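You operate a simulated robot arm through the tools that you are given. There is no shell and no other tool.

You run a simulated two-armed robot. Do the job below in one go: nothing can be reset, and whatever is moved stays where it is left.

Task
Pick up the measuring jug labelled "fern" from the middle of the steel counter with one hand, pass it to the other hand and put it on the top of the glazing bench. Set down upright: measuring jug.

The check looks at the end state, three seconds after you hand in, the way a careful person would. Anything else that was tipped, shoved, dropped, spilled or broken makes it a failure.

Robot
Two 7-joint arms with two-finger parallel grippers on one trunk, on a base that moves. Base frame: it is fixed to the floor where the robot stands at the start and does not move with it; the origin is under the middle of the robot, x ahead of it, y to its left, z up. Lengths are in mm, angles in degrees, forces in N, time in s.
The left shoulder is at the start at [62, 197, 1129], the right one opposite. With the tool pointing down near the work surface each hand reaches from about 320 to 720 mm from the robot's upright axis, wherever it stands, measured 20 degrees to its own side. Places, roughly: measuring jug [750, 2750, 1000]; top of the glazing bench [1600, -200, 800]. Payload 1.57 kg a hand.
The tool frame of a hand sits at the grasp point between the pads (the TCP): z along the fingers, y along the line on which they close. The tips reach 30 mm beyond it. Largest opening 110 mm; finger width 24, thickness 12; the body of the gripper, 48 by 112 mm, starts 78 mm behind the TCP.
Orientation is told as [roll, pitch, yaw] about the base's x, y, z axes, in that order, counted from this pose: with the fingers straight down and closing along the base's y, the tool's x points along the base's -x, its y along +y and its z along -z.

Tools
- The arms move only by the tool apply_moves. It takes "left_moves", "right_moves" or both (then of equal length, played together; a hand with none holds still); each is a list of rows, each a list of 7 numbers: the turn, a rotation vector about the base's x, y, z in degrees, then the shift along the base's x, y, z in mm, then the finger opening in mm, from 0 to 110. In form: [[rx, ry, rz, dx, dy, dz, claw], ...]. A call has 1 to 20 rows; each row shifts and turns the commanded pose from where the row before left it. A row lasts 0.2 s, in which the tool goes at most 50 mm and 8.6 degrees; a call with a longer step from one row to the next is refused whole, and so is a gripper value outside its range. A pose out of reach is approached as far as the arm can. The call stops where the force on the tool passes 40 N (or 10 N more than at its start, if that is more) or the arm is blocked; 0.2 s more then pass. The fingers move at their own pace (about 72 mm/s each) and stop on an object; they squeeze with about 25 N. The grip force told is the motor's: it shows also when the fingers shut on nothing. Time passes only in rows, and 0.2 s behind the last, so rows that do not move let the fingers close. The reply holds the time, the measured pose of the TCP, the force on the tool along the base axes, the opening and the grip force, in the units named above and with some noise, with the torque about the TCP (base axes, N m) and any sound that the robot's microphone picked up.
- Cameras (640 x 400 px; columns grow to the right, rows downward): "scene" is now at [113.5, -5.9, 1717]; the picture's right is [-0.09, -1.00, 0.00], its down [-0.73, 0.07, -0.68] and it looks along [0.68, -0.06, -0.73] (base axes); focal length 254 px, centre (320, 200). "left" rides on the left gripper at [70, -16, -141] in its tool frame; the picture's right is [0.23, 0.97, 0.00], its down [-0.85, 0.20, -0.48] and it looks along [-0.47, 0.11, 0.88] (tool axes); focal length 222 px, centre (320, 200). "right" rides on the right gripper at [70, 16, -141] in its tool frame; the picture's right is [-0.23, 0.97, 0.00], its down [-0.86, -0.20, -0.48] and it looks along [-0.47, -0.11, 0.88] (tool axes); focal length 222 px, centre (320, 200). There is no depth. A picture from a camera that has moved, and an enlarged one, comes with that camera's place and axes in the base frame and with its lens.
- camera(camera): a new picture of that camera. The clock stands still meanwhile.
- slide_trunk(by): slides the trunk up (or, below 0, down) by that many mm; the arms and the scene camera ride with it, the base frame stays. It gives what a move gives, with no picture.
- drive_base(legs): drives the robot by 1 to 6 legs, each [ahead, left, turn to the left] in mm, mm and degrees, along the robot's own axes; the way and the turn of a leg run together, so that a leg with both is an arc; at most 1500 mm and 180 degrees a leg. The arms and the cameras ride along, it lands a little off, and it stops where it bumps. It gives what a move gives.
- head_to(pan, tilt): turns the head with the scene camera to pan (to the left, within 86 degrees either way) and tilt (down, from -29 to 69), counted from straight ahead of the robot. It gives what a move gives.
- enlarge(camera, box): a new picture of the part [left, top, right, bottom] of that camera's present view, enlarged. The clock stands still meanwhile.
- job_done(): hands the job in; it is judged then, once.

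Nothing tells you exact positions but the pictures and the camera data. Unless the task says otherwise, let go and move clear before handing in.

The tools are called after "Emit:" by a JSON object that holds its "api" and its "payload". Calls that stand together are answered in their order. apply_moves: Moves the arms, as the interface text tells. Its arguments: {"type":"object","properties":{"left_moves":{"type":"array","items":{"type":"array","items":{"type":"number"}}},"right_moves":{"type":"array","items":{"type":"array","items":{"type":"number"}}}},"required":[]} The other tools are called the same way: slide_trunk (by) moves the trunk up or down; drive_base (legs) drives the base; head_to (pan, tilt) turns the head that bears the scene camera; camera (camera) takes a picture; enlarge (camera, box) takes an enlarged picture of a part of a camera's view; job_done () hands the job in.

At the start:

```text
time: 0.0
left_eef_pos: [453.7, 157.4, 1207.8]
left_tcp_rot: [0.0, 0.0, 0.0]
left_contact_force: [0.6, 0.6, -0.3]
left_torque: [-0.02, -0.04, 0.03]
left_opening: 110.1
left_grip_force: 0.0
right_eef_pos: [363.4, -114.3, 1164.8]
right_tcp_rot: [0.0, 0.0, 0.0]
right_contact_force: [-0.9, -0.4, 0.4]
right_torque: [-0.02, -0.01, 0.0]
right_opening: 110.1
right_grip_force: 0.0
trunk travel left (down, up): [-725.0, 265.0]
robot x, y, heading: [-0.6, -1.4, -0.1]
head pan, tilt (commanded): [-5.4, 47.2]
```

scene: 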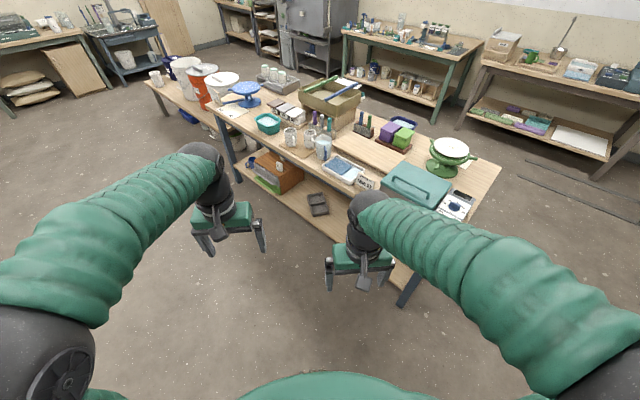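
right: 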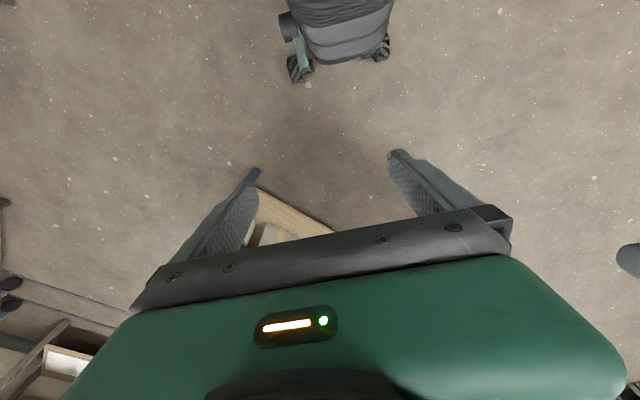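
left: 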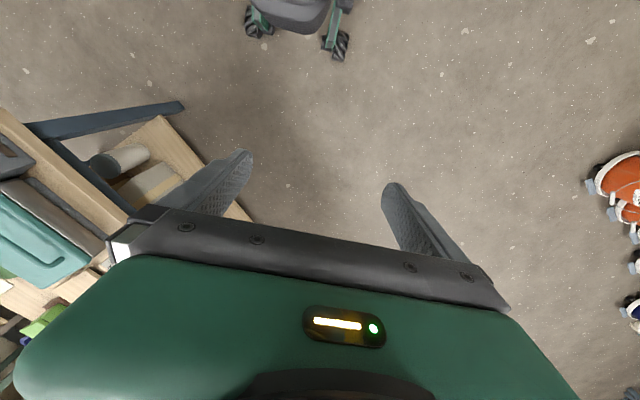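

I see a long wooden workbench ahead of me, covered with items, and other benches along the walls; the steel counter should be to my left around [750, 2750]. I'll turn the head to look at both places first.

Emit:
{"api": "head_to", "payload": {"pan": 70, "tilt": 25}}

Emit:
{"api": "camera", "payload": {"camera": "scene"}}

Emit:
{"api": "head_to", "payload": {"pan": 0, "tilt": 30}}

Emit:
{"api": "camera", "payload": {"camera": "scene"}}

```text
time: 1.5
left_eef_pos: [453.1, 158.3, 1208.4]
left_tcp_rot: [0.0, 0.1, 0.1]
left_contact_force: [-0.6, 0.4, 0.1]
left_torque: [-0.04, -0.02, 0.01]
left_opening: 110.0
left_grip_force: 0.1
right_eef_pos: [363.0, -114.3, 1165.2]
right_tcp_rot: [0.0, 0.0, -0.1]
right_contact_force: [-0.2, 0.5, 0.2]
right_torque: [0.01, 0.0, -0.03]
right_opening: 109.9
right_grip_force: 0.0
trunk travel left (down, up): [-725.0, 265.0]
robot x, y, heading: [0.0, -1.0, -0.1]
head pan, tilt (commanded): [70.0, 25.0]
```

```text
taken
camera scene: at [65.8, 88.3, 1750.7], right [0.94, -0.34, 0.0], down [-0.15, -0.4, -0.91], along [0.31, 0.85, -0.42], focal length 254 px, centre (320, 200)
```

scene: 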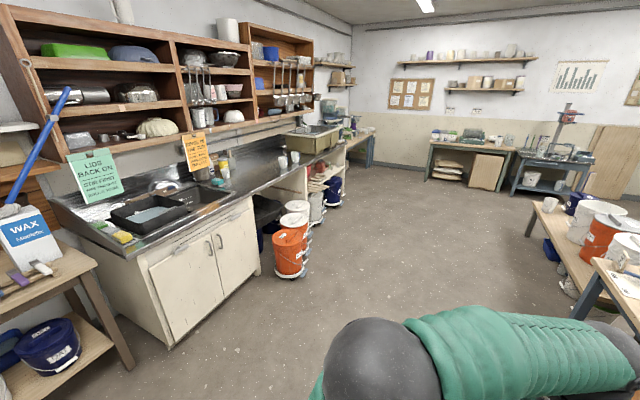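

```text
time: 2.9
left_eef_pos: [453.5, 157.5, 1207.5]
left_tcp_rot: [0.1, 0.0, 0.0]
left_contact_force: [0.2, 0.0, -0.3]
left_torque: [-0.02, 0.02, 0.03]
left_opening: 110.0
left_grip_force: 0.1
right_eef_pos: [363.5, -114.6, 1163.8]
right_tcp_rot: [0.0, -0.1, -0.1]
right_contact_force: [-0.3, 0.1, 0.2]
right_torque: [0.01, 0.02, 0.01]
right_opening: 110.0
right_grip_force: 0.0
trunk travel left (down, up): [-725.0, 265.0]
robot x, y, heading: [3.0, -0.6, -0.0]
head pan, tilt (commanded): [0.0, 30.0]
```

```text
taken
camera scene: at [124.8, 1.7, 1742.7], right [0.0, -1.0, 0.0], down [-0.5, 0.0, -0.87], along [0.87, 0.0, -0.5], focal length 254 px, centre (320, 200)
```

scene: 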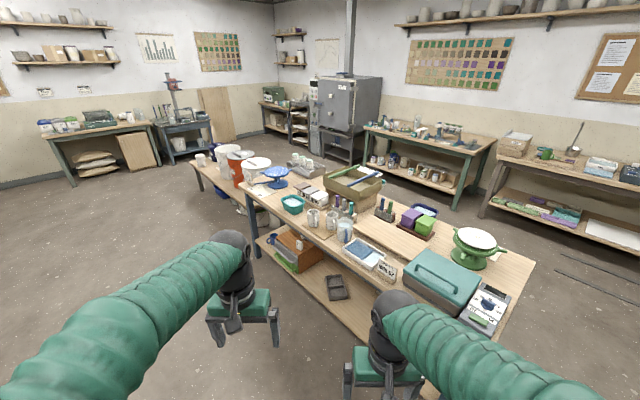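

The steel counter runs along the left wall, and two jugs stand near its middle around [680–750, 2750]. The glazing bench is the crowded one right ahead. I'll zoom in on both.

Emit:
{"api": "enlarge", "payload": {"camera": "scene", "box": [220, 130, 540, 330]}}

Emit:
{"api": "head_to", "payload": {"pan": 75, "tilt": 20}}

Emit:
{"api": "enlarge", "payload": {"camera": "scene", "box": [240, 130, 400, 230]}}

```text
2.00 times, centred on (380, 230) of scene
camera zoom: at [124.8, 1.7, 1742.7], right [0.0, -1.0, 0.0], down [-0.5, 0.0, -0.87], along [0.87, 0.0, -0.5], focal length 508 px, centre (200, 140)
```

zoom: 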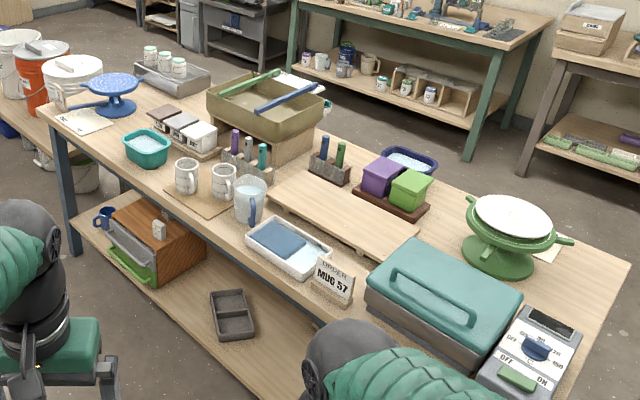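

```text
time: 4.4
left_eef_pos: [452.8, 158.2, 1208.6]
left_tcp_rot: [-0.1, -0.1, 0.0]
left_contact_force: [-0.5, -0.2, -0.1]
left_torque: [0.0, 0.02, -0.01]
left_opening: 109.9
left_grip_force: 0.1
right_eef_pos: [363.1, -114.1, 1164.0]
right_tcp_rot: [0.0, 0.0, 0.0]
right_contact_force: [0.4, -0.5, -0.5]
right_torque: [-0.01, -0.01, 0.04]
right_opening: 110.1
right_grip_force: 0.0
trunk travel left (down, up): [-725.0, 265.0]
robot x, y, heading: [0.8, 1.5, -0.2]
head pan, tilt (commanded): [75.0, 20.0]
```

```text
4.00 times, centred on (320, 180) of scene
camera zoom: at [58.5, 91.7, 1758.8], right [0.97, -0.26, 0.0], down [-0.09, -0.33, -0.94], along [0.24, 0.91, -0.34], focal length 1015 px, centre (320, 280)
```

zoom: 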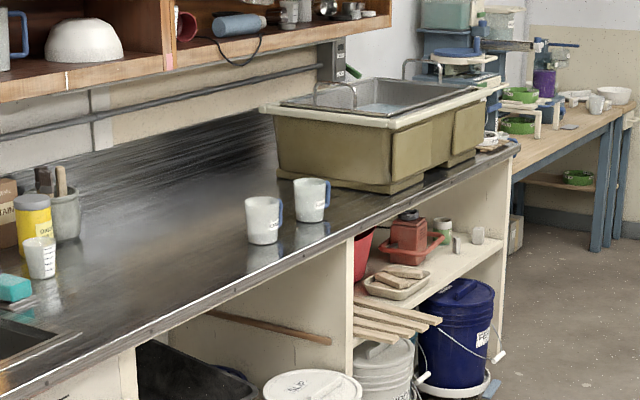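

Two blue-handled jugs stand side by side on the counter at roughly [560, 2570] and [725, 2745], with the top near z 950. The counter runs diagonally, about 42° to base x, with buckets sticking out near its middle-left. I'll drive to a viewing spot about 1 m in front of the jugs, facing the counter.

Emit:
{"api": "drive_base", "payload": {"legs": [[0, 0, 55], [1150, 0, 0], [1100, 0, 0], [0, 0, 76]]}}

Emit:
{"api": "head_to", "payload": {"pan": 0, "tilt": 35}}

Emit:
{"api": "camera", "payload": {"camera": "scene"}}

```text
time: 21.1
left_eef_pos: [855.4, 2044.6, 1208.1]
left_tcp_rot: [0.0, 0.0, 132.2]
left_contact_force: [0.6, -0.3, -0.2]
left_torque: [0.0, 0.0, 0.01]
left_opening: 109.6
left_grip_force: 0.0
right_eef_pos: [1118.2, 2160.3, 1164.2]
right_tcp_rot: [0.0, 0.1, 132.2]
right_contact_force: [-0.5, 0.0, 0.2]
right_torque: [0.01, -0.03, -0.02]
right_opening: 110.2
right_grip_force: 0.0
trunk travel left (down, up): [-725.0, 265.0]
robot x, y, heading: [1275.6, 1818.1, 132.0]
head pan, tilt (commanded): [75.0, 20.0]
```

```text
time: 22.6
left_eef_pos: [856.4, 2043.5, 1208.7]
left_tcp_rot: [0.0, 0.0, 132.2]
left_contact_force: [0.2, 0.6, -0.4]
left_torque: [-0.01, -0.01, -0.02]
left_opening: 109.9
left_grip_force: 0.0
right_eef_pos: [1117.7, 2159.7, 1164.1]
right_tcp_rot: [0.1, 0.0, 132.2]
right_contact_force: [0.0, 0.3, 0.0]
right_torque: [0.0, 0.03, 0.01]
right_opening: 110.2
right_grip_force: 0.0
trunk travel left (down, up): [-725.0, 265.0]
robot x, y, heading: [1279.5, 1811.8, 132.2]
head pan, tilt (commanded): [0.0, 35.0]
```

```text
taken
camera scene: at [1196.7, 1905.3, 1734.9], right [0.74, 0.67, 0.0], down [0.39, -0.43, -0.82], along [-0.55, 0.61, -0.57], focal length 254 px, centre (320, 200)
```

scene: 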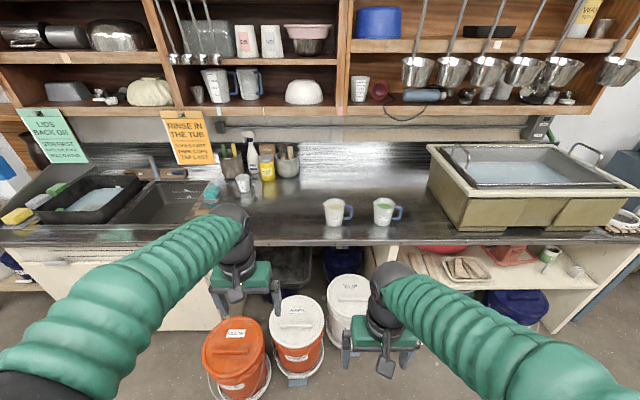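

I'm now squarely facing the counter, and the two jugs are ahead with their handles pointing right. I'll zoom in to read the labels.

Emit:
{"api": "enlarge", "payload": {"camera": "scene", "box": [300, 180, 428, 260]}}

Emit:
{"api": "enlarge", "payload": {"camera": "scene", "box": [320, 190, 368, 220]}}

Emit:
{"api": "enlarge", "payload": {"camera": "scene", "box": [365, 190, 413, 220]}}

```text
5.00 times, centred on (364, 220) of scene
camera zoom: at [1196.7, 1905.3, 1734.9], right [0.74, 0.67, 0.0], down [0.39, -0.43, -0.82], along [-0.55, 0.61, -0.57], focal length 1269 px, centre (100, 100)
```

zoom: 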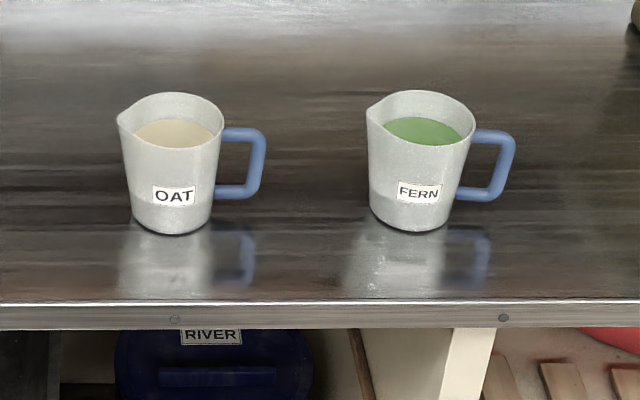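

```text
13.33 times, centred on (344, 205) of scene
camera zoom: at [1196.7, 1905.3, 1734.9], right [0.74, 0.67, 0.0], down [0.39, -0.43, -0.82], along [-0.55, 0.61, -0.57], focal length 3383 px, centre (0, 133)
```

zoom: 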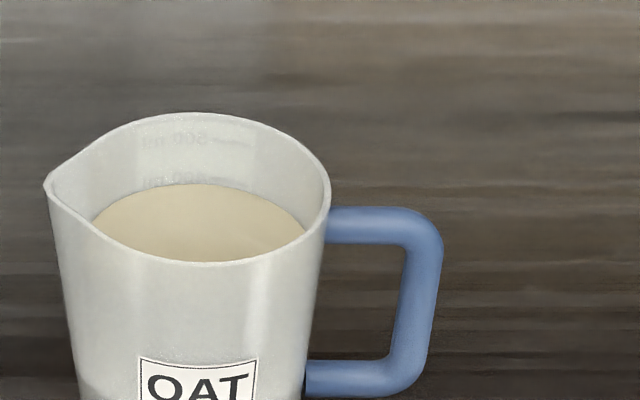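

```text
13.33 times, centred on (389, 205) of scene
camera zoom: at [1196.7, 1905.3, 1734.9], right [0.74, 0.67, 0.0], down [0.39, -0.43, -0.82], along [-0.55, 0.61, -0.57], focal length 3383 px, centre (-600, 133)
```

zoom: 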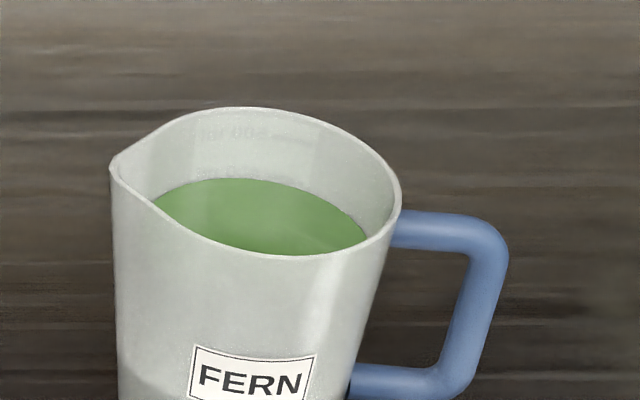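

The right-hand jug reads FERN. It is filled with green glaze, its handle points right and its spout left, and it stands at about [775, 2810] on a top near z 945. Its rim is about 90 mm across and it is about 105 mm tall.

The plan:
1. The right hand takes it from above, with the fingers front and back.
2. The left hand then takes it lower down from the left.

First I'll drive closer, staying clear of the buckets.

Emit:
{"api": "drive_base", "payload": {"legs": [[250, -200, 0], [170, 0, 0]]}}

Emit:
{"api": "head_to", "payload": {"pan": 0, "tilt": 50}}

Emit:
{"api": "camera", "payload": {"camera": "scene"}}

Emit:
{"api": "camera", "payload": {"camera": "right"}}

```text
time: 25.7
left_eef_pos: [721.3, 2480.6, 1210.6]
left_tcp_rot: [0.0, -0.1, 132.5]
left_contact_force: [0.2, 0.0, -0.3]
left_torque: [0.0, -0.03, -0.03]
left_opening: 110.2
left_grip_force: 0.1
right_eef_pos: [981.0, 2596.3, 1165.8]
right_tcp_rot: [0.0, -0.3, 132.7]
right_contact_force: [0.8, -1.3, 0.6]
right_torque: [0.0, 0.0, 0.03]
right_opening: 110.0
right_grip_force: 0.1
trunk travel left (down, up): [-725.0, 265.0]
robot x, y, heading: [1143.6, 2253.6, 132.5]
head pan, tilt (commanded): [0.0, 35.0]
```

```text
time: 26.5
left_eef_pos: [716.5, 2481.4, 1209.2]
left_tcp_rot: [0.0, 0.0, 132.7]
left_contact_force: [-0.2, 0.0, 0.3]
left_torque: [0.01, 0.0, 0.0]
left_opening: 109.8
left_grip_force: 0.1
right_eef_pos: [977.3, 2599.4, 1164.7]
right_tcp_rot: [0.0, -0.2, 132.6]
right_contact_force: [0.3, 0.1, 0.4]
right_torque: [0.0, -0.03, 0.03]
right_opening: 109.9
right_grip_force: 0.1
trunk travel left (down, up): [-725.0, 265.0]
robot x, y, heading: [1139.7, 2256.2, 132.5]
head pan, tilt (commanded): [0.0, 50.0]
```

```text
taken
camera scene: at [1065.5, 2336.2, 1713.2], right [0.74, 0.68, 0.0], down [0.52, -0.56, -0.64], along [-0.43, 0.47, -0.77], focal length 254 px, centre (320, 200)
```

scene: 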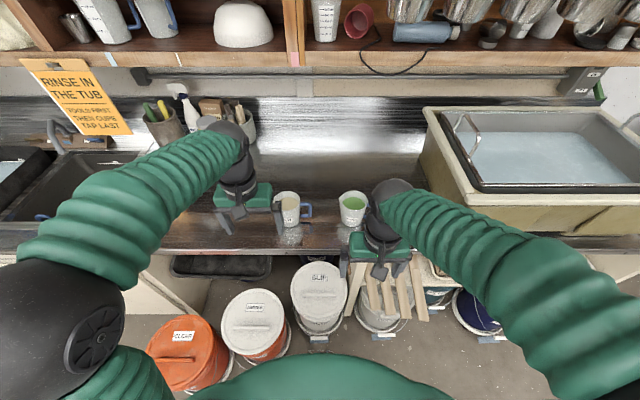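

```text
taken
camera right: at [1011.9, 2536.1, 1304.8], right [-0.87, -0.49, 0.0], down [-0.43, 0.76, 0.48], along [-0.24, 0.42, -0.88], focal length 222 px, centre (320, 200)
```

right: 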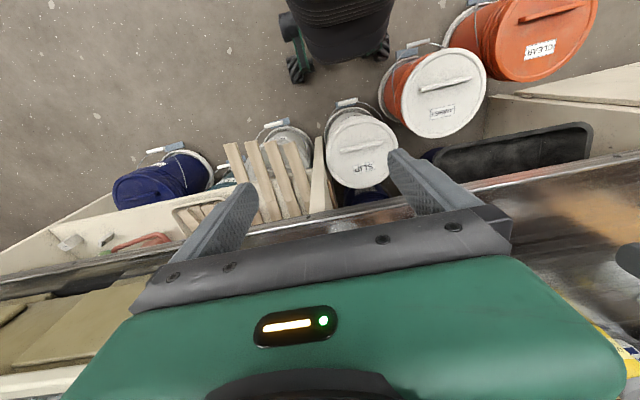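

I'm now near the counter with both hands above it and clear of the jugs. I'll zoom in for an accurate jug position.

Emit:
{"api": "enlarge", "payload": {"camera": "scene", "box": [260, 160, 388, 240]}}

```text
5.00 times, centred on (324, 200) of scene
camera zoom: at [1065.5, 2336.2, 1713.2], right [0.74, 0.68, 0.0], down [0.52, -0.56, -0.64], along [-0.43, 0.47, -0.77], focal length 1269 px, centre (300, 200)
```

zoom: 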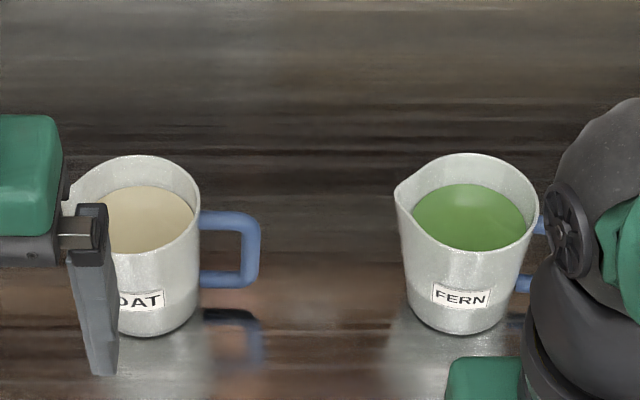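

FERN measures at roughly [777, 2830], with its base at z about 935 and its rim at z about 1040. I'll bring the right hand above it and yaw it +90° so the fingers close front to back.

Emit:
{"api": "apply_moves", "payload": {"right_moves": [[0, 0, 7.5, -16, 18, 2, 110], [0, 0, 7.5, -16, 18, 2, 110], [0, 0, 7.5, -16, 18, 2, 110], [0, 0, 7.5, -16, 18, 2, 110], [0, 0, 7.5, -16, 18, 2, 110], [0, 0, 7.5, -16, 18, 2, 110], [0, 0, 7.5, -16, 18, 2, 110], [0, 0, 7.5, -16, 18, 2, 110], [0, 0, 7.5, -16, 18, 2, 110], [0, 0, 7.5, -16, 18, 2, 110], [0, 0, 7.5, -16, 18, 2, 110], [0, 0, 7.5, -16, 18, 2, 110], [0, 0, 0, 0, 0, 0, 110]]}}

Emit:
{"api": "camera", "payload": {"camera": "right"}}

Emit:
{"api": "camera", "payload": {"camera": "scene"}}

```text
time: 29.3
left_eef_pos: [719.5, 2480.5, 1209.6]
left_tcp_rot: [0.0, -0.2, 132.6]
left_contact_force: [0.2, -0.6, 0.3]
left_torque: [0.0, -0.01, -0.02]
left_opening: 110.0
left_grip_force: 0.1
right_eef_pos: [792.7, 2812.1, 1186.7]
right_tcp_rot: [0.1, -0.1, -137.4]
right_contact_force: [0.2, 0.2, -0.5]
right_torque: [0.0, 0.0, -0.01]
right_opening: 110.3
right_grip_force: 0.0
right hand out of reach, approached as far as the arm can: row 12
trunk travel left (down, up): [-725.0, 265.0]
robot x, y, heading: [1141.5, 2256.1, 132.5]
head pan, tilt (commanded): [0.0, 50.0]
```

```text
taken
camera right: at [852.1, 2847.0, 1327.4], right [0.49, -0.87, 0.0], down [-0.76, -0.43, 0.48], along [-0.42, -0.24, -0.88], focal length 222 px, centre (320, 200)
```

right: 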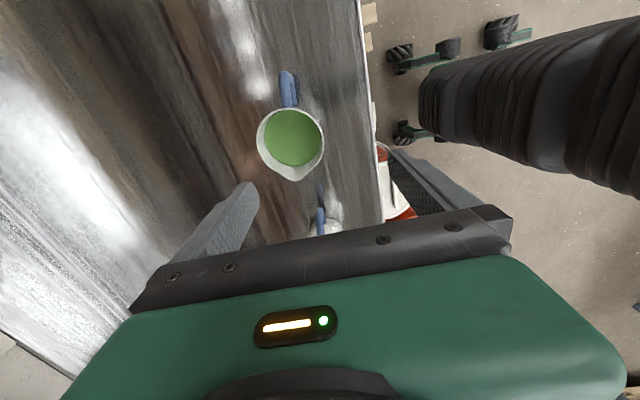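

```text
taken
camera scene: at [1066.3, 2337.8, 1713.1], right [0.74, 0.68, 0.0], down [0.52, -0.56, -0.64], along [-0.43, 0.47, -0.77], focal length 254 px, centre (320, 200)
```

scene: 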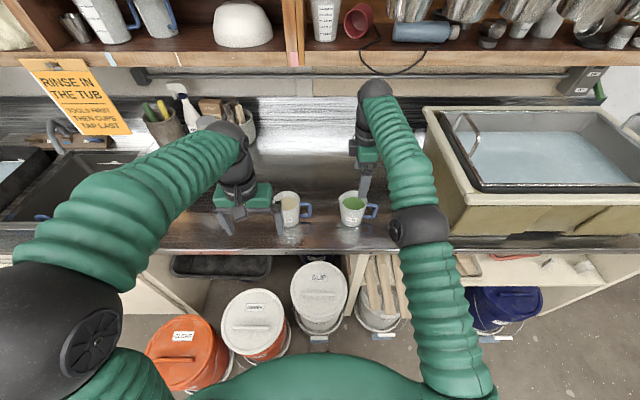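

The right arm is at the edge of its reach and the jug is about 35 mm further on, at about [774, 2844]. I'll pull the hand back a little, then move the base 80 mm forward and 110 mm right, which stays clear of the buckets.

Emit:
{"api": "apply_moves", "payload": {"right_moves": [[0, 0, 0, 20, -22, 0, 110], [0, 0, 0, 20, -22, 0, 110], [0, 0, 0, 20, -22, 0, 110], [0, 0, 0, 0, 0, 0, 110]]}}

Emit:
{"api": "drive_base", "payload": {"legs": [[0, -110, 0], [80, 0, 0]]}}

Emit:
{"api": "camera", "payload": {"camera": "right"}}

Emit:
{"api": "camera", "payload": {"camera": "scene"}}

```text
time: 30.3
left_eef_pos: [719.4, 2482.3, 1208.4]
left_tcp_rot: [0.0, 0.0, 132.6]
left_contact_force: [0.1, 1.1, -0.5]
left_torque: [-0.02, 0.0, 0.01]
left_opening: 109.8
left_grip_force: 0.1
right_eef_pos: [852.3, 2744.8, 1186.1]
right_tcp_rot: [0.2, -0.2, -137.5]
right_contact_force: [0.3, 0.0, 0.2]
right_torque: [0.02, 0.01, 0.01]
right_opening: 109.8
right_grip_force: 0.0
trunk travel left (down, up): [-725.0, 265.0]
robot x, y, heading: [1138.2, 2252.8, 132.7]
head pan, tilt (commanded): [0.0, 50.0]
```

```text
time: 32.1
left_eef_pos: [744.5, 2603.2, 1211.2]
left_tcp_rot: [-0.3, -0.5, 132.8]
left_contact_force: [-0.5, -1.2, 0.8]
left_torque: [0.05, -0.04, 0.0]
left_opening: 110.3
left_grip_force: 0.0
right_eef_pos: [874.7, 2865.1, 1191.5]
right_tcp_rot: [-0.3, 0.2, -137.1]
right_contact_force: [-0.1, -0.9, 0.3]
right_torque: [0.06, -0.01, 0.02]
right_opening: 110.0
right_grip_force: 0.1
trunk travel left (down, up): [-725.0, 265.0]
robot x, y, heading: [1165.4, 2385.3, 133.0]
head pan, tilt (commanded): [0.0, 50.0]
```

```text
taken
camera right: at [936.3, 2900.0, 1331.6], right [0.5, -0.87, -0.01], down [-0.76, -0.44, 0.48], along [-0.42, -0.23, -0.88], focal length 222 px, centre (320, 200)
```

right: 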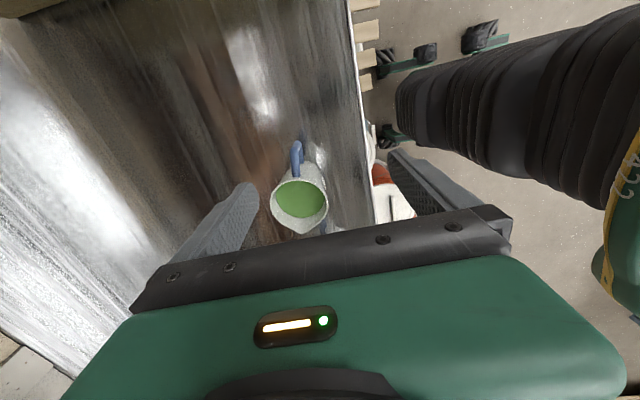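

```text
taken
camera scene: at [1102.2, 2462.1, 1714.1], right [0.74, 0.68, 0.0], down [0.52, -0.56, -0.65], along [-0.44, 0.48, -0.76], focal length 254 px, centre (320, 200)
```

scene: 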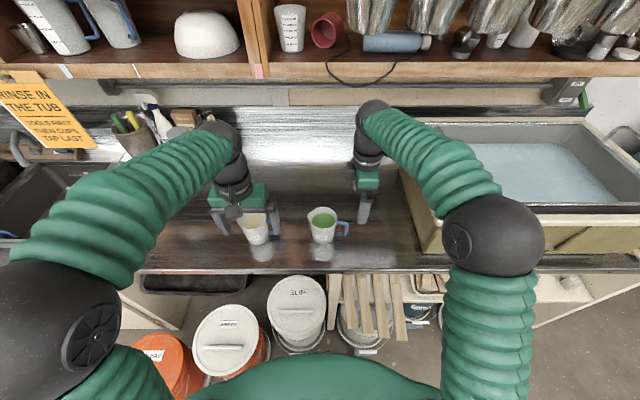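

Both hands are still above the counter and the jug is well in view. I'll zoom in on the wrist view to locate it precisely.

Emit:
{"api": "enlarge", "payload": {"camera": "right", "box": [236, 130, 396, 230]}}

Emit:
{"api": "enlarge", "payload": {"camera": "scene", "box": [272, 190, 400, 270]}}

```text
4.00 times, centred on (316, 180) of right
camera zoom: at [936.3, 2900.0, 1331.6], right [0.5, -0.87, -0.01], down [-0.76, -0.44, 0.48], along [-0.42, -0.23, -0.88], focal length 888 px, centre (336, 280)
```

zoom: 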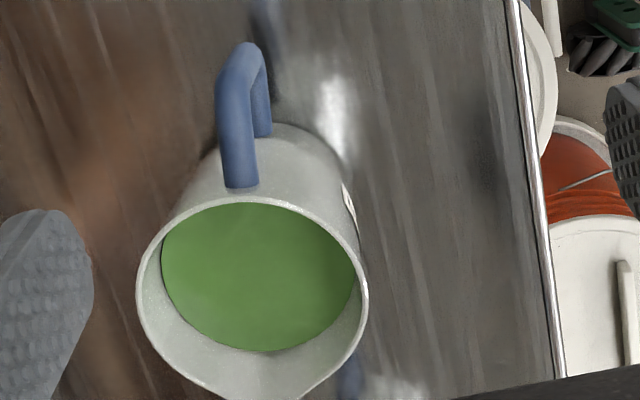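

```text
5.00 times, centred on (336, 230) of scene
camera zoom: at [1102.2, 2462.1, 1714.1], right [0.74, 0.68, 0.0], down [0.52, -0.56, -0.65], along [-0.44, 0.48, -0.76], focal length 1269 px, centre (240, 50)
```

zoom: 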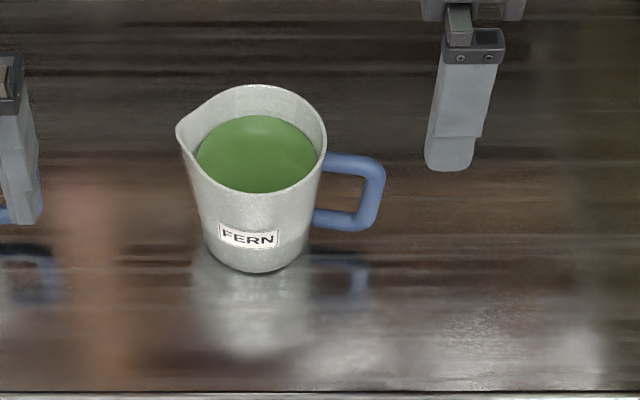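

The wrist and scene views together put the rim at z about 1015–1030 and the jug centre near [765, 2843]. I'll bring the hand over it at a safe height and check again.

Emit:
{"api": "apply_moves", "payload": {"right_moves": [[0, 0, 0, -22, -4.5, -8, 110], [0, 0, 0, -22, -4.5, -8, 110], [0, 0, 0, -22, -4.5, -10, 110], [0, 0, 0, -22, -4.5, -10, 110], [0, 0, 0, -21, -4, -10, 110], [0, 0, 0, 0, 0, 0, 110]]}}

Emit:
{"api": "camera", "payload": {"camera": "right"}}

Emit:
{"api": "enlarge", "payload": {"camera": "scene", "box": [240, 160, 400, 260]}}

```text
time: 33.5
left_eef_pos: [747.1, 2615.9, 1210.7]
left_tcp_rot: [0.2, -0.1, 132.6]
left_contact_force: [1.2, 0.6, -0.5]
left_torque: [-0.06, 0.02, -0.04]
left_opening: 110.2
left_grip_force: 0.1
right_eef_pos: [770.9, 2857.2, 1141.6]
right_tcp_rot: [0.1, -0.2, -137.2]
right_contact_force: [0.6, 0.6, 0.2]
right_torque: [-0.04, 0.08, 0.02]
right_opening: 110.0
right_grip_force: 0.1
trunk travel left (down, up): [-725.0, 265.0]
robot x, y, heading: [1168.2, 2388.6, 132.4]
head pan, tilt (commanded): [0.0, 50.0]
```

```text
taken
camera right: at [831.8, 2893.3, 1281.6], right [0.49, -0.87, 0.0], down [-0.76, -0.43, 0.48], along [-0.42, -0.24, -0.88], focal length 222 px, centre (320, 200)
```

right: 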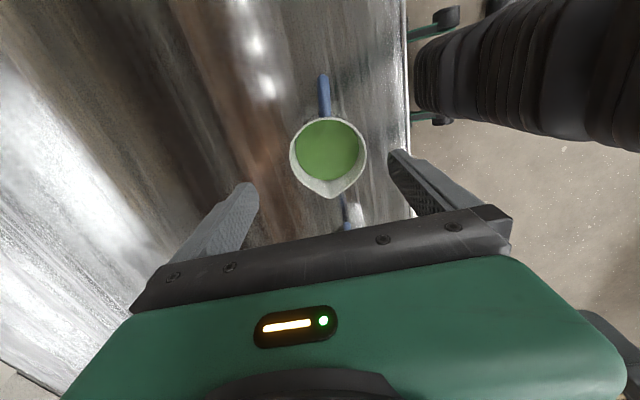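

```text
4.00 times, centred on (320, 210) of scene
camera zoom: at [1104.5, 2481.7, 1713.1], right [0.74, 0.68, -0.01], down [0.52, -0.57, -0.64], along [-0.44, 0.47, -0.77], focal length 1015 px, centre (320, 160)
```

zoom: 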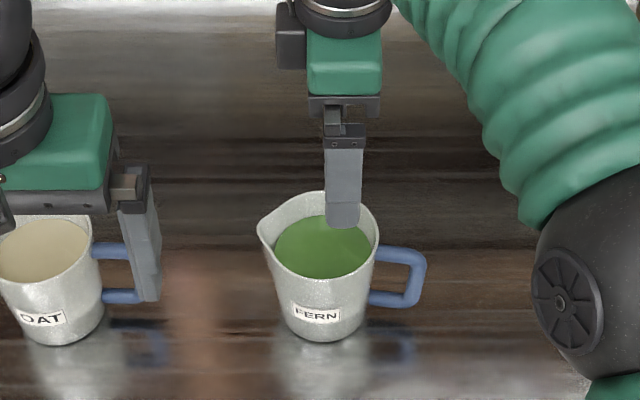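

With the base settled, the wrist and scene views agree: jug centre about [766, 2847], rim z about 1017, base z about 906. I'll align the hand and lower it so the tips stop just above the rim, then check.

Emit:
{"api": "apply_moves", "payload": {"right_moves": [[0, 0, 0, -2.5, -5, -15, 110], [0, 0, 0, -2.5, -5, -15, 110], [0, 0, 0, 0, 0, -15, 110], [0, 0, 0, 0, 0, -15, 110], [0, 0, 0, 0, 0, -10, 110], [0, 0, 0, 0, 0, 0, 110]]}}

Emit:
{"api": "camera", "payload": {"camera": "right"}}

Emit:
{"api": "enlarge", "payload": {"camera": "scene", "box": [256, 180, 384, 260]}}

```text
time: 35.0
left_eef_pos: [731.7, 2603.3, 1207.2]
left_tcp_rot: [-0.6, 0.0, 132.8]
left_contact_force: [-0.3, 0.0, 0.9]
left_torque: [0.0, -0.03, -0.01]
left_opening: 109.9
left_grip_force: 0.1
right_eef_pos: [749.7, 2833.0, 1070.4]
right_tcp_rot: [0.1, 0.6, -137.1]
right_contact_force: [-0.7, -0.8, 0.2]
right_torque: [0.01, -0.05, -0.02]
right_opening: 110.0
right_grip_force: 0.1
trunk travel left (down, up): [-725.0, 265.0]
robot x, y, heading: [1162.7, 2387.1, 132.8]
head pan, tilt (commanded): [0.0, 50.0]
```

```text
taken
camera right: at [810.1, 2868.3, 1211.6], right [0.5, -0.87, 0.0], down [-0.77, -0.44, 0.47], along [-0.41, -0.23, -0.88], focal length 222 px, centre (320, 200)
```

right: 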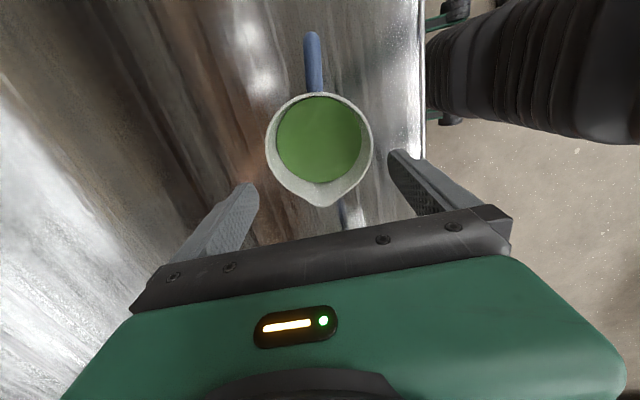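

```text
5.00 times, centred on (320, 220) of scene
camera zoom: at [1084.2, 2464.1, 1713.0], right [0.74, 0.68, 0.01], down [0.52, -0.56, -0.64], along [-0.43, 0.47, -0.77], focal length 1269 px, centre (320, 100)
```

zoom: 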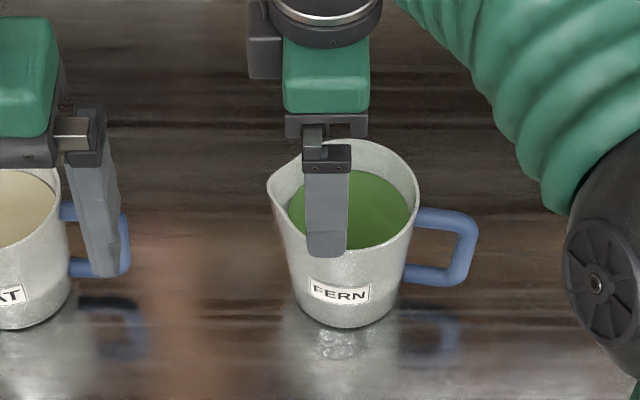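

The whole robot seems to be swaying slightly, since the left hand and the scene camera shifted by about 18 mm. I'll hold still for a moment to let it settle, then measure again.

Emit:
{"api": "apply_moves", "payload": {"right_moves": [[0, 0, 0, 0, 0, 0, 110], [0, 0, 0, 0, 0, 0, 110], [0, 0, 0, 0, 0, 0, 110]]}}

Emit:
{"api": "apply_moves", "payload": {"right_moves": [[0, 0, 0, 0, 0, 0, 110], [0, 0, 0, 0, 0, 0, 110], [0, 0, 0, 0, 0, 0, 110]]}}

Emit:
{"api": "apply_moves", "payload": {"right_moves": [[0, 0, 0, 0, 0, 0, 110], [0, 0, 0, 0, 0, 0, 110], [0, 0, 0, 0, 0, 0, 110], [0, 0, 0, 0, 0, 0, 110], [0, 0, 0, 0, 0, 0, 110], [0, 0, 0, 0, 0, 0, 110], [0, 0, 0, 0, 0, 0, 110], [0, 0, 0, 0, 0, 0, 110]]}}

Emit:
{"api": "apply_moves", "payload": {"right_moves": [[0, 0, 0, 0, 0, 0, 110], [0, 0, 0, 0, 0, 0, 110]]}}

Emit:
{"api": "camera", "payload": {"camera": "right"}}

Emit:
{"api": "enlarge", "payload": {"camera": "scene", "box": [256, 180, 384, 260]}}

```text
time: 35.8
left_eef_pos: [733.7, 2603.9, 1206.9]
left_tcp_rot: [-0.5, -0.1, 132.8]
left_contact_force: [0.0, -0.1, -0.1]
left_torque: [0.01, -0.03, 0.01]
left_opening: 110.0
left_grip_force: 0.0
right_eef_pos: [751.5, 2835.8, 1070.6]
right_tcp_rot: [0.1, 0.6, -137.2]
right_contact_force: [0.3, 0.0, -0.5]
right_torque: [0.0, 0.0, -0.02]
right_opening: 110.0
right_grip_force: 0.1
trunk travel left (down, up): [-725.0, 265.0]
robot x, y, heading: [1164.4, 2387.8, 132.6]
head pan, tilt (commanded): [0.0, 50.0]
```

```text
time: 36.5
left_eef_pos: [735.1, 2605.3, 1208.4]
left_tcp_rot: [-0.4, -0.2, 132.8]
left_contact_force: [-1.0, -0.2, -0.5]
left_torque: [0.0, 0.03, 0.01]
left_opening: 109.9
left_grip_force: 0.1
right_eef_pos: [753.5, 2836.5, 1070.7]
right_tcp_rot: [0.0, 0.4, -137.1]
right_contact_force: [-0.6, 0.0, 1.2]
right_torque: [0.05, -0.01, -0.04]
right_opening: 110.2
right_grip_force: 0.1
trunk travel left (down, up): [-725.0, 265.0]
robot x, y, heading: [1165.3, 2384.2, 132.8]
head pan, tilt (commanded): [0.0, 50.0]
```

```text
time: 38.4
left_eef_pos: [736.0, 2606.4, 1207.5]
left_tcp_rot: [-0.5, -0.2, 132.8]
left_contact_force: [-0.3, -0.1, 0.5]
left_torque: [-0.07, 0.0, 0.0]
left_opening: 109.9
left_grip_force: 0.0
right_eef_pos: [753.4, 2837.0, 1070.6]
right_tcp_rot: [0.2, 0.3, -137.2]
right_contact_force: [-0.1, -0.5, 0.4]
right_torque: [0.0, -0.03, -0.02]
right_opening: 110.0
right_grip_force: 0.0
trunk travel left (down, up): [-725.0, 265.0]
robot x, y, heading: [1165.5, 2383.5, 132.5]
head pan, tilt (commanded): [0.0, 50.0]
```

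```text
time: 39.0
left_eef_pos: [737.2, 2607.2, 1208.2]
left_tcp_rot: [-0.5, -0.2, 132.7]
left_contact_force: [-0.5, 0.2, -0.3]
left_torque: [-0.04, 0.05, 0.03]
left_opening: 109.8
left_grip_force: 0.1
right_eef_pos: [754.2, 2836.5, 1071.2]
right_tcp_rot: [0.1, 0.3, -137.2]
right_contact_force: [-0.8, -0.6, -0.3]
right_torque: [0.01, 0.0, 0.03]
right_opening: 110.1
right_grip_force: 0.0
trunk travel left (down, up): [-725.0, 265.0]
robot x, y, heading: [1166.5, 2386.0, 132.9]
head pan, tilt (commanded): [0.0, 50.0]
```

```text
taken
camera right: at [814.3, 2872.3, 1211.5], right [0.5, -0.87, 0.0], down [-0.77, -0.44, 0.47], along [-0.41, -0.23, -0.88], focal length 222 px, centre (320, 200)
```

right: 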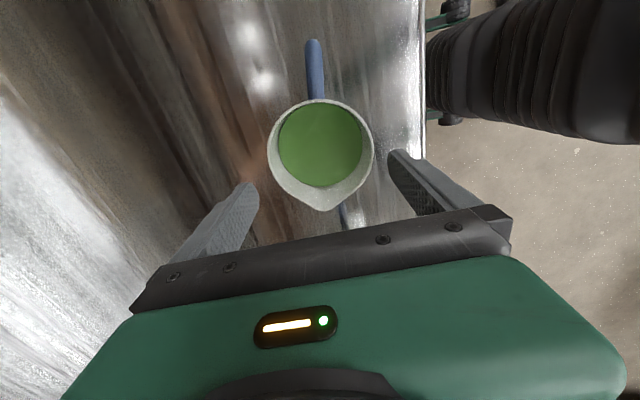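

```text
5.00 times, centred on (320, 220) of scene
camera zoom: at [1090.8, 2470.2, 1713.1], right [0.74, 0.68, 0.0], down [0.52, -0.56, -0.64], along [-0.43, 0.47, -0.77], focal length 1269 px, centre (320, 100)
```

zoom: 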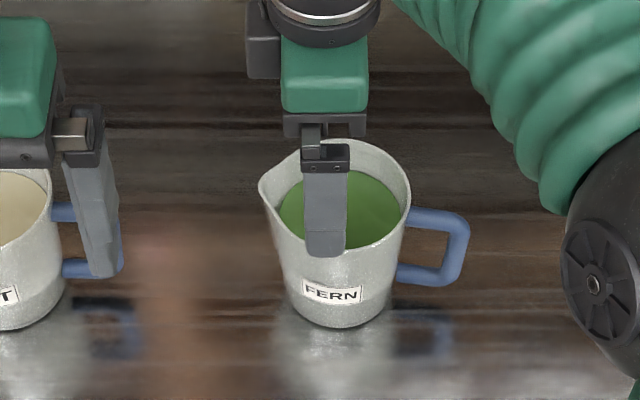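

The sway has died down. The jug is at about [768, 2846] and the hand is about 17 mm too far left of it. I'll shift right, then lower so the fingers straddle the rim front and back.

Emit:
{"api": "apply_moves", "payload": {"right_moves": [[0, 0, 0, 6, 4, 0, 110], [0, 0, 0, 6.5, 4.5, 0, 110], [0, 0, 0, 0, 0, -10, 110], [0, 0, 0, 0, 0, -10, 110], [0, 0, 0, 0, 0, -10, 110], [0, 0, 0, 0, 0, 0, 110], [0, 0, 0, 0, 0, 0, 110]]}}

Emit:
{"api": "camera", "payload": {"camera": "right"}}

Emit:
{"api": "enlarge", "payload": {"camera": "scene", "box": [256, 180, 384, 260]}}

```text
time: 40.5
left_eef_pos: [735.8, 2607.0, 1208.5]
left_tcp_rot: [-0.5, 0.0, 132.8]
left_contact_force: [-0.4, -0.5, 0.4]
left_torque: [0.01, 0.01, 0.01]
left_opening: 110.1
left_grip_force: 0.1
right_eef_pos: [767.4, 2848.3, 1042.1]
right_tcp_rot: [0.1, 0.3, -137.1]
right_contact_force: [0.9, 0.6, 0.3]
right_torque: [-0.02, -0.04, 0.0]
right_opening: 110.1
right_grip_force: 0.0
trunk travel left (down, up): [-725.0, 265.0]
robot x, y, heading: [1168.5, 2391.1, 132.5]
head pan, tilt (commanded): [0.0, 50.0]
```

```text
taken
camera right: at [827.0, 2882.0, 1182.8], right [0.5, -0.87, 0.0], down [-0.77, -0.44, 0.47], along [-0.41, -0.23, -0.88], focal length 222 px, centre (320, 200)
```

right: 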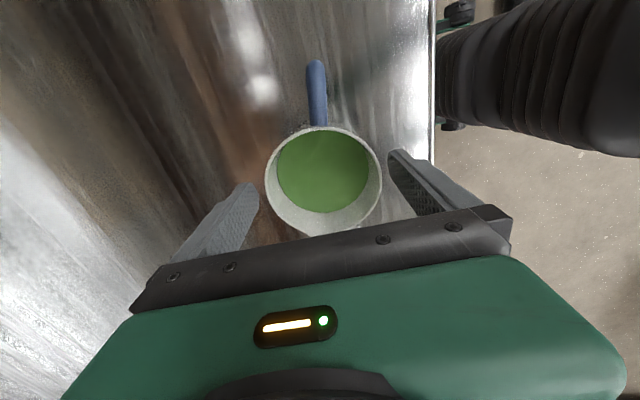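

```text
5.00 times, centred on (320, 220) of scene
camera zoom: at [1090.9, 2470.3, 1713.1], right [0.74, 0.68, 0.0], down [0.52, -0.56, -0.64], along [-0.43, 0.47, -0.77], focal length 1269 px, centre (320, 100)
```

zoom: 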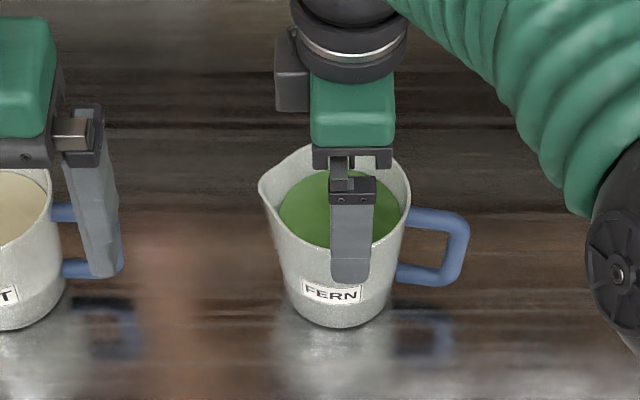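

The fingers are centred on the rim with about 5 mm of clearance on each side. I'll lower another 36 mm and check before closing.

Emit:
{"api": "apply_moves", "payload": {"right_moves": [[0, 0, 0, 0.5, 0, -9, 110], [0, 0, 0, 0.5, 0, -9, 110], [0, 0, 0, 0, 0, -9, 110], [0, 0, 0, 0, 0, -9, 110], [0, 0, 0, 0, 0, 0, 110], [0, 0, 0, 0, 0, 0, 110]]}}

Emit:
{"api": "camera", "payload": {"camera": "right"}}

Emit:
{"api": "enlarge", "payload": {"camera": "scene", "box": [256, 180, 384, 260]}}

```text
time: 42.0
left_eef_pos: [736.6, 2607.4, 1208.5]
left_tcp_rot: [-0.4, -0.1, 132.8]
left_contact_force: [0.4, -0.2, -0.7]
left_torque: [-0.03, -0.02, -0.02]
left_opening: 110.0
left_grip_force: 0.0
right_eef_pos: [767.7, 2846.9, 1006.4]
right_tcp_rot: [0.0, 0.3, -137.2]
right_contact_force: [0.0, -0.4, -1.0]
right_torque: [-0.01, 0.03, -0.01]
right_opening: 110.1
right_grip_force: 0.0
trunk travel left (down, up): [-725.0, 265.0]
robot x, y, heading: [1162.3, 2387.6, 132.9]
head pan, tilt (commanded): [0.0, 50.0]
```

```text
taken
camera right: at [828.3, 2882.3, 1146.4], right [0.5, -0.87, 0.0], down [-0.77, -0.44, 0.47], along [-0.41, -0.23, -0.88], focal length 222 px, centre (320, 200)
```

right: 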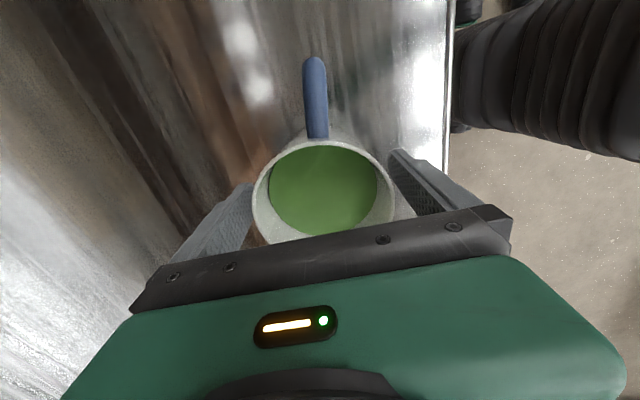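

```text
5.00 times, centred on (320, 220) of scene
camera zoom: at [1090.9, 2470.2, 1713.1], right [0.74, 0.68, 0.0], down [0.52, -0.56, -0.64], along [-0.43, 0.47, -0.77], focal length 1269 px, centre (320, 100)
```

zoom: 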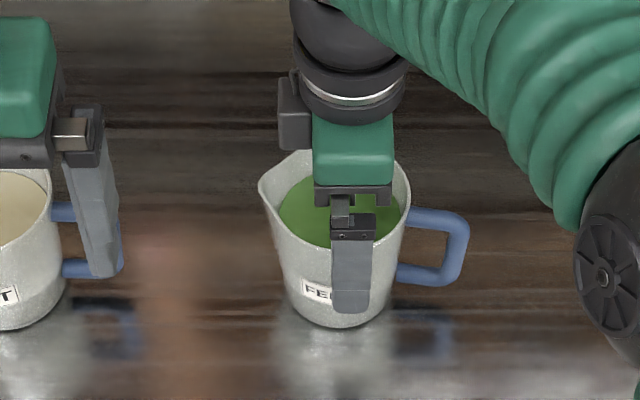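

The fingers are astride the jug at z 1006 with no contact. I'll close them gradually.

Emit:
{"api": "apply_moves", "payload": {"right_moves": [[0, 0, 0, 0, 0, 0, 104], [0, 0, 0, 0, 0, 0, 100], [0, 0, 0, 0, 0, 0, 97], [0, 0, 0, 0, 0, 0, 94], [0, 0, 0, 0, 0, 0, 92], [0, 0, 0, 0, 0, 0, 90], [0, 0, 0, 0, 0, 0, 88], [0, 0, 0, 0, 0, 0, 86], [0, 0, 0, 0, 0, 0, 84], [0, 0, 0, 0, 0, 0, 80], [0, 0, 0, 0, 0, 0, 70], [0, 0, 0, 0, 0, 0, 60], [0, 0, 0, 0, 0, 0, 60]]}}

Emit:
{"api": "camera", "payload": {"camera": "right"}}

Emit:
{"api": "enlarge", "payload": {"camera": "scene", "box": [256, 180, 384, 260]}}

```text
time: 44.8
left_eef_pos: [735.8, 2606.6, 1208.2]
left_tcp_rot: [-0.4, -0.1, 132.8]
left_contact_force: [0.3, 0.0, -0.4]
left_torque: [0.0, -0.01, 0.01]
left_opening: 110.0
left_grip_force: 0.1
right_eef_pos: [769.5, 2846.9, 1006.3]
right_tcp_rot: [0.1, 0.3, -137.3]
right_contact_force: [0.5, -1.1, 0.5]
right_torque: [-0.03, 0.02, 0.04]
right_opening: 92.1
right_grip_force: 25.4
trunk travel left (down, up): [-725.0, 265.0]
robot x, y, heading: [1168.7, 2386.7, 132.9]
head pan, tilt (commanded): [0.0, 50.0]
```

```text
taken
camera right: at [828.3, 2882.1, 1146.5], right [0.5, -0.87, 0.0], down [-0.77, -0.44, 0.47], along [-0.41, -0.23, -0.88], focal length 222 px, centre (320, 200)
```

right: 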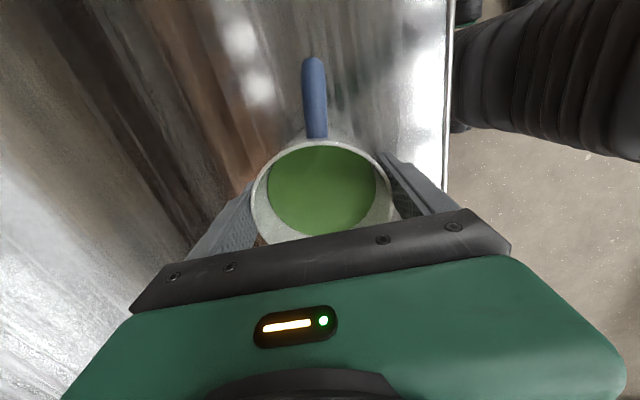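

```text
5.00 times, centred on (320, 220) of scene
camera zoom: at [1091.0, 2469.8, 1713.1], right [0.74, 0.68, 0.0], down [0.52, -0.56, -0.64], along [-0.43, 0.47, -0.77], focal length 1269 px, centre (320, 100)
```

zoom: 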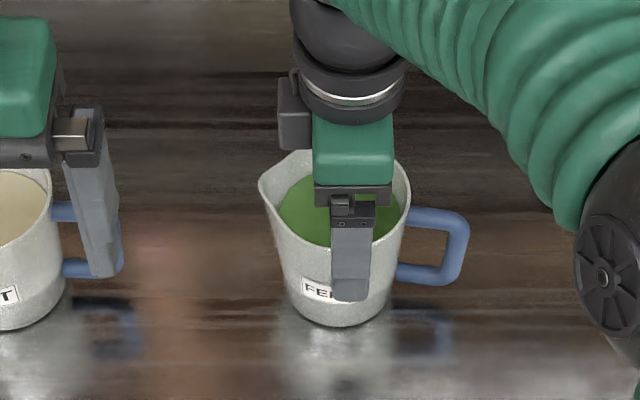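

The grip is firm: 25 N at an opening of 92 mm. I'll lift slowly.

Emit:
{"api": "apply_moves", "payload": {"right_moves": [[0, 0, 0, 0, 0, 2, 60], [0, 0, 0, 0, 0, 4, 60], [0, 0, 0, 0, 0, 4, 60], [0, 0, 0, 0, 0, 5, 60], [0, 0, 0, 0, 0, 5, 60], [0, 0, 0, 0, 0, 5, 60], [0, 0, 0, 0, 0, 3, 60], [0, 0, 0, 0, 0, 2, 60], [0, 0, 0, 0, 0, 0, 60]]}}

Emit:
{"api": "camera", "payload": {"camera": "right"}}

Emit:
{"api": "enlarge", "payload": {"camera": "scene", "box": [256, 180, 384, 260]}}

```text
time: 46.8
left_eef_pos: [736.3, 2606.7, 1208.5]
left_tcp_rot: [-0.4, 0.0, 132.7]
left_contact_force: [-0.5, -0.6, 0.5]
left_torque: [-0.02, 0.03, 0.02]
left_opening: 110.0
left_grip_force: 0.1
right_eef_pos: [767.4, 2846.7, 1035.3]
right_tcp_rot: [0.1, 0.2, -137.2]
right_contact_force: [0.2, 0.4, -5.9]
right_torque: [0.05, -0.02, 0.0]
right_opening: 92.0
right_grip_force: 24.9
trunk travel left (down, up): [-725.0, 265.0]
robot x, y, heading: [1167.5, 2384.1, 132.7]
head pan, tilt (commanded): [0.0, 50.0]
```

```text
taken
camera right: at [827.6, 2882.2, 1175.6], right [0.5, -0.87, 0.0], down [-0.77, -0.44, 0.47], along [-0.41, -0.23, -0.88], focal length 222 px, centre (320, 200)
```

right: 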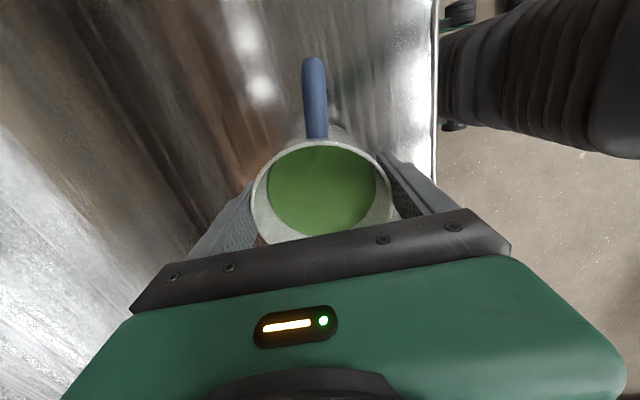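

```text
5.00 times, centred on (320, 220) of scene
camera zoom: at [1089.9, 2471.4, 1712.9], right [0.74, 0.68, 0.0], down [0.52, -0.56, -0.64], along [-0.43, 0.47, -0.77], focal length 1269 px, centre (320, 100)
```

zoom: 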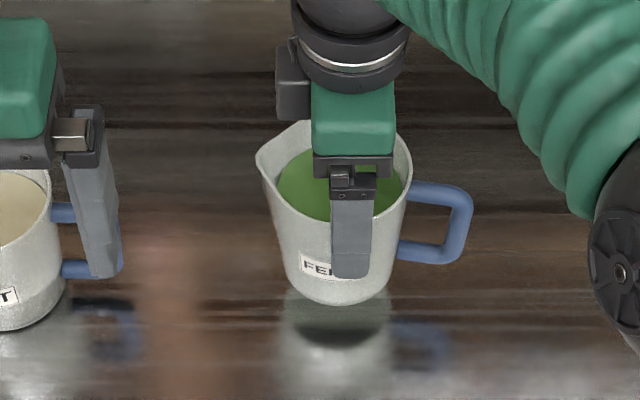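

FERN is off the counter, hanging upright, and weighs about 6 N. I'll raise it to z about 1150 and bring it back and slightly right, making room for the left hand.

Emit:
{"api": "apply_moves", "payload": {"right_moves": [[0, 0, 0, 1, 0, 4, 60], [0, 0, 0, 2, -0.5, 7, 60], [0, 0, 0, 5, -1.5, 9, 60], [0, 0, 0, 8, -2.5, 9, 60], [0, 0, 0, 9, -2.5, 9, 60], [0, 0, 0, 9, -2.5, 9, 60], [0, 0, 0, 9, -2.5, 9, 60], [0, 0, 0, 9, -2.5, 9, 60], [0, 0, 0, 9, -2.5, 9, 60], [0, 0, 0, 9, -2.5, 9, 60], [0, 0, 0, 9, -2.5, 9, 60], [0, 0, 0, 9, -2.5, 8, 60], [0, 0, 0, 9, -2.5, 6, 60], [0, 0, 0, 7, -2, 4, 60], [0, 0, 0, 4, -1, 2, 60], [0, 0, 0, 2, -0.5, 1, 60], [0, 0, 0, 0, 0, 0, 60]]}}

Emit:
{"api": "camera", "payload": {"camera": "scene"}}

Emit:
{"api": "camera", "payload": {"camera": "right"}}

```text
time: 50.4
left_eef_pos: [736.1, 2607.2, 1207.7]
left_tcp_rot: [-0.4, 0.0, 132.8]
left_contact_force: [-0.2, 0.6, -0.1]
left_torque: [0.01, -0.02, -0.01]
left_opening: 110.2
left_grip_force: 0.0
right_eef_pos: [878.5, 2817.2, 1149.1]
right_tcp_rot: [0.1, 0.3, -137.2]
right_contact_force: [-0.7, 0.4, -6.3]
right_torque: [0.03, -0.02, -0.01]
right_opening: 91.9
right_grip_force: 25.2
trunk travel left (down, up): [-725.0, 265.0]
robot x, y, heading: [1165.2, 2389.6, 132.4]
head pan, tilt (commanded): [0.0, 50.0]
```

```text
taken
camera scene: at [1090.9, 2471.3, 1713.0], right [0.74, 0.68, 0.0], down [0.52, -0.56, -0.64], along [-0.43, 0.47, -0.77], focal length 254 px, centre (320, 200)
```

scene: 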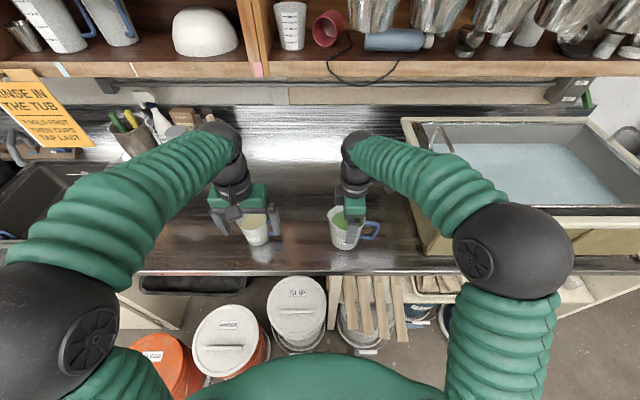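

```text
taken
camera right: at [938.5, 2851.8, 1290.0], right [0.5, -0.87, 0.0], down [-0.77, -0.44, 0.47], along [-0.41, -0.23, -0.88], focal length 222 px, centre (320, 200)
```

right: 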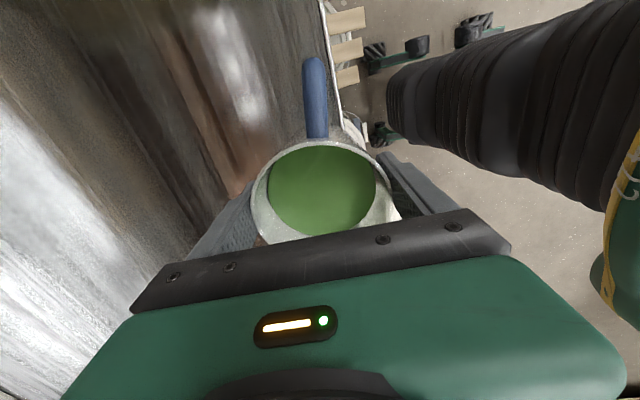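

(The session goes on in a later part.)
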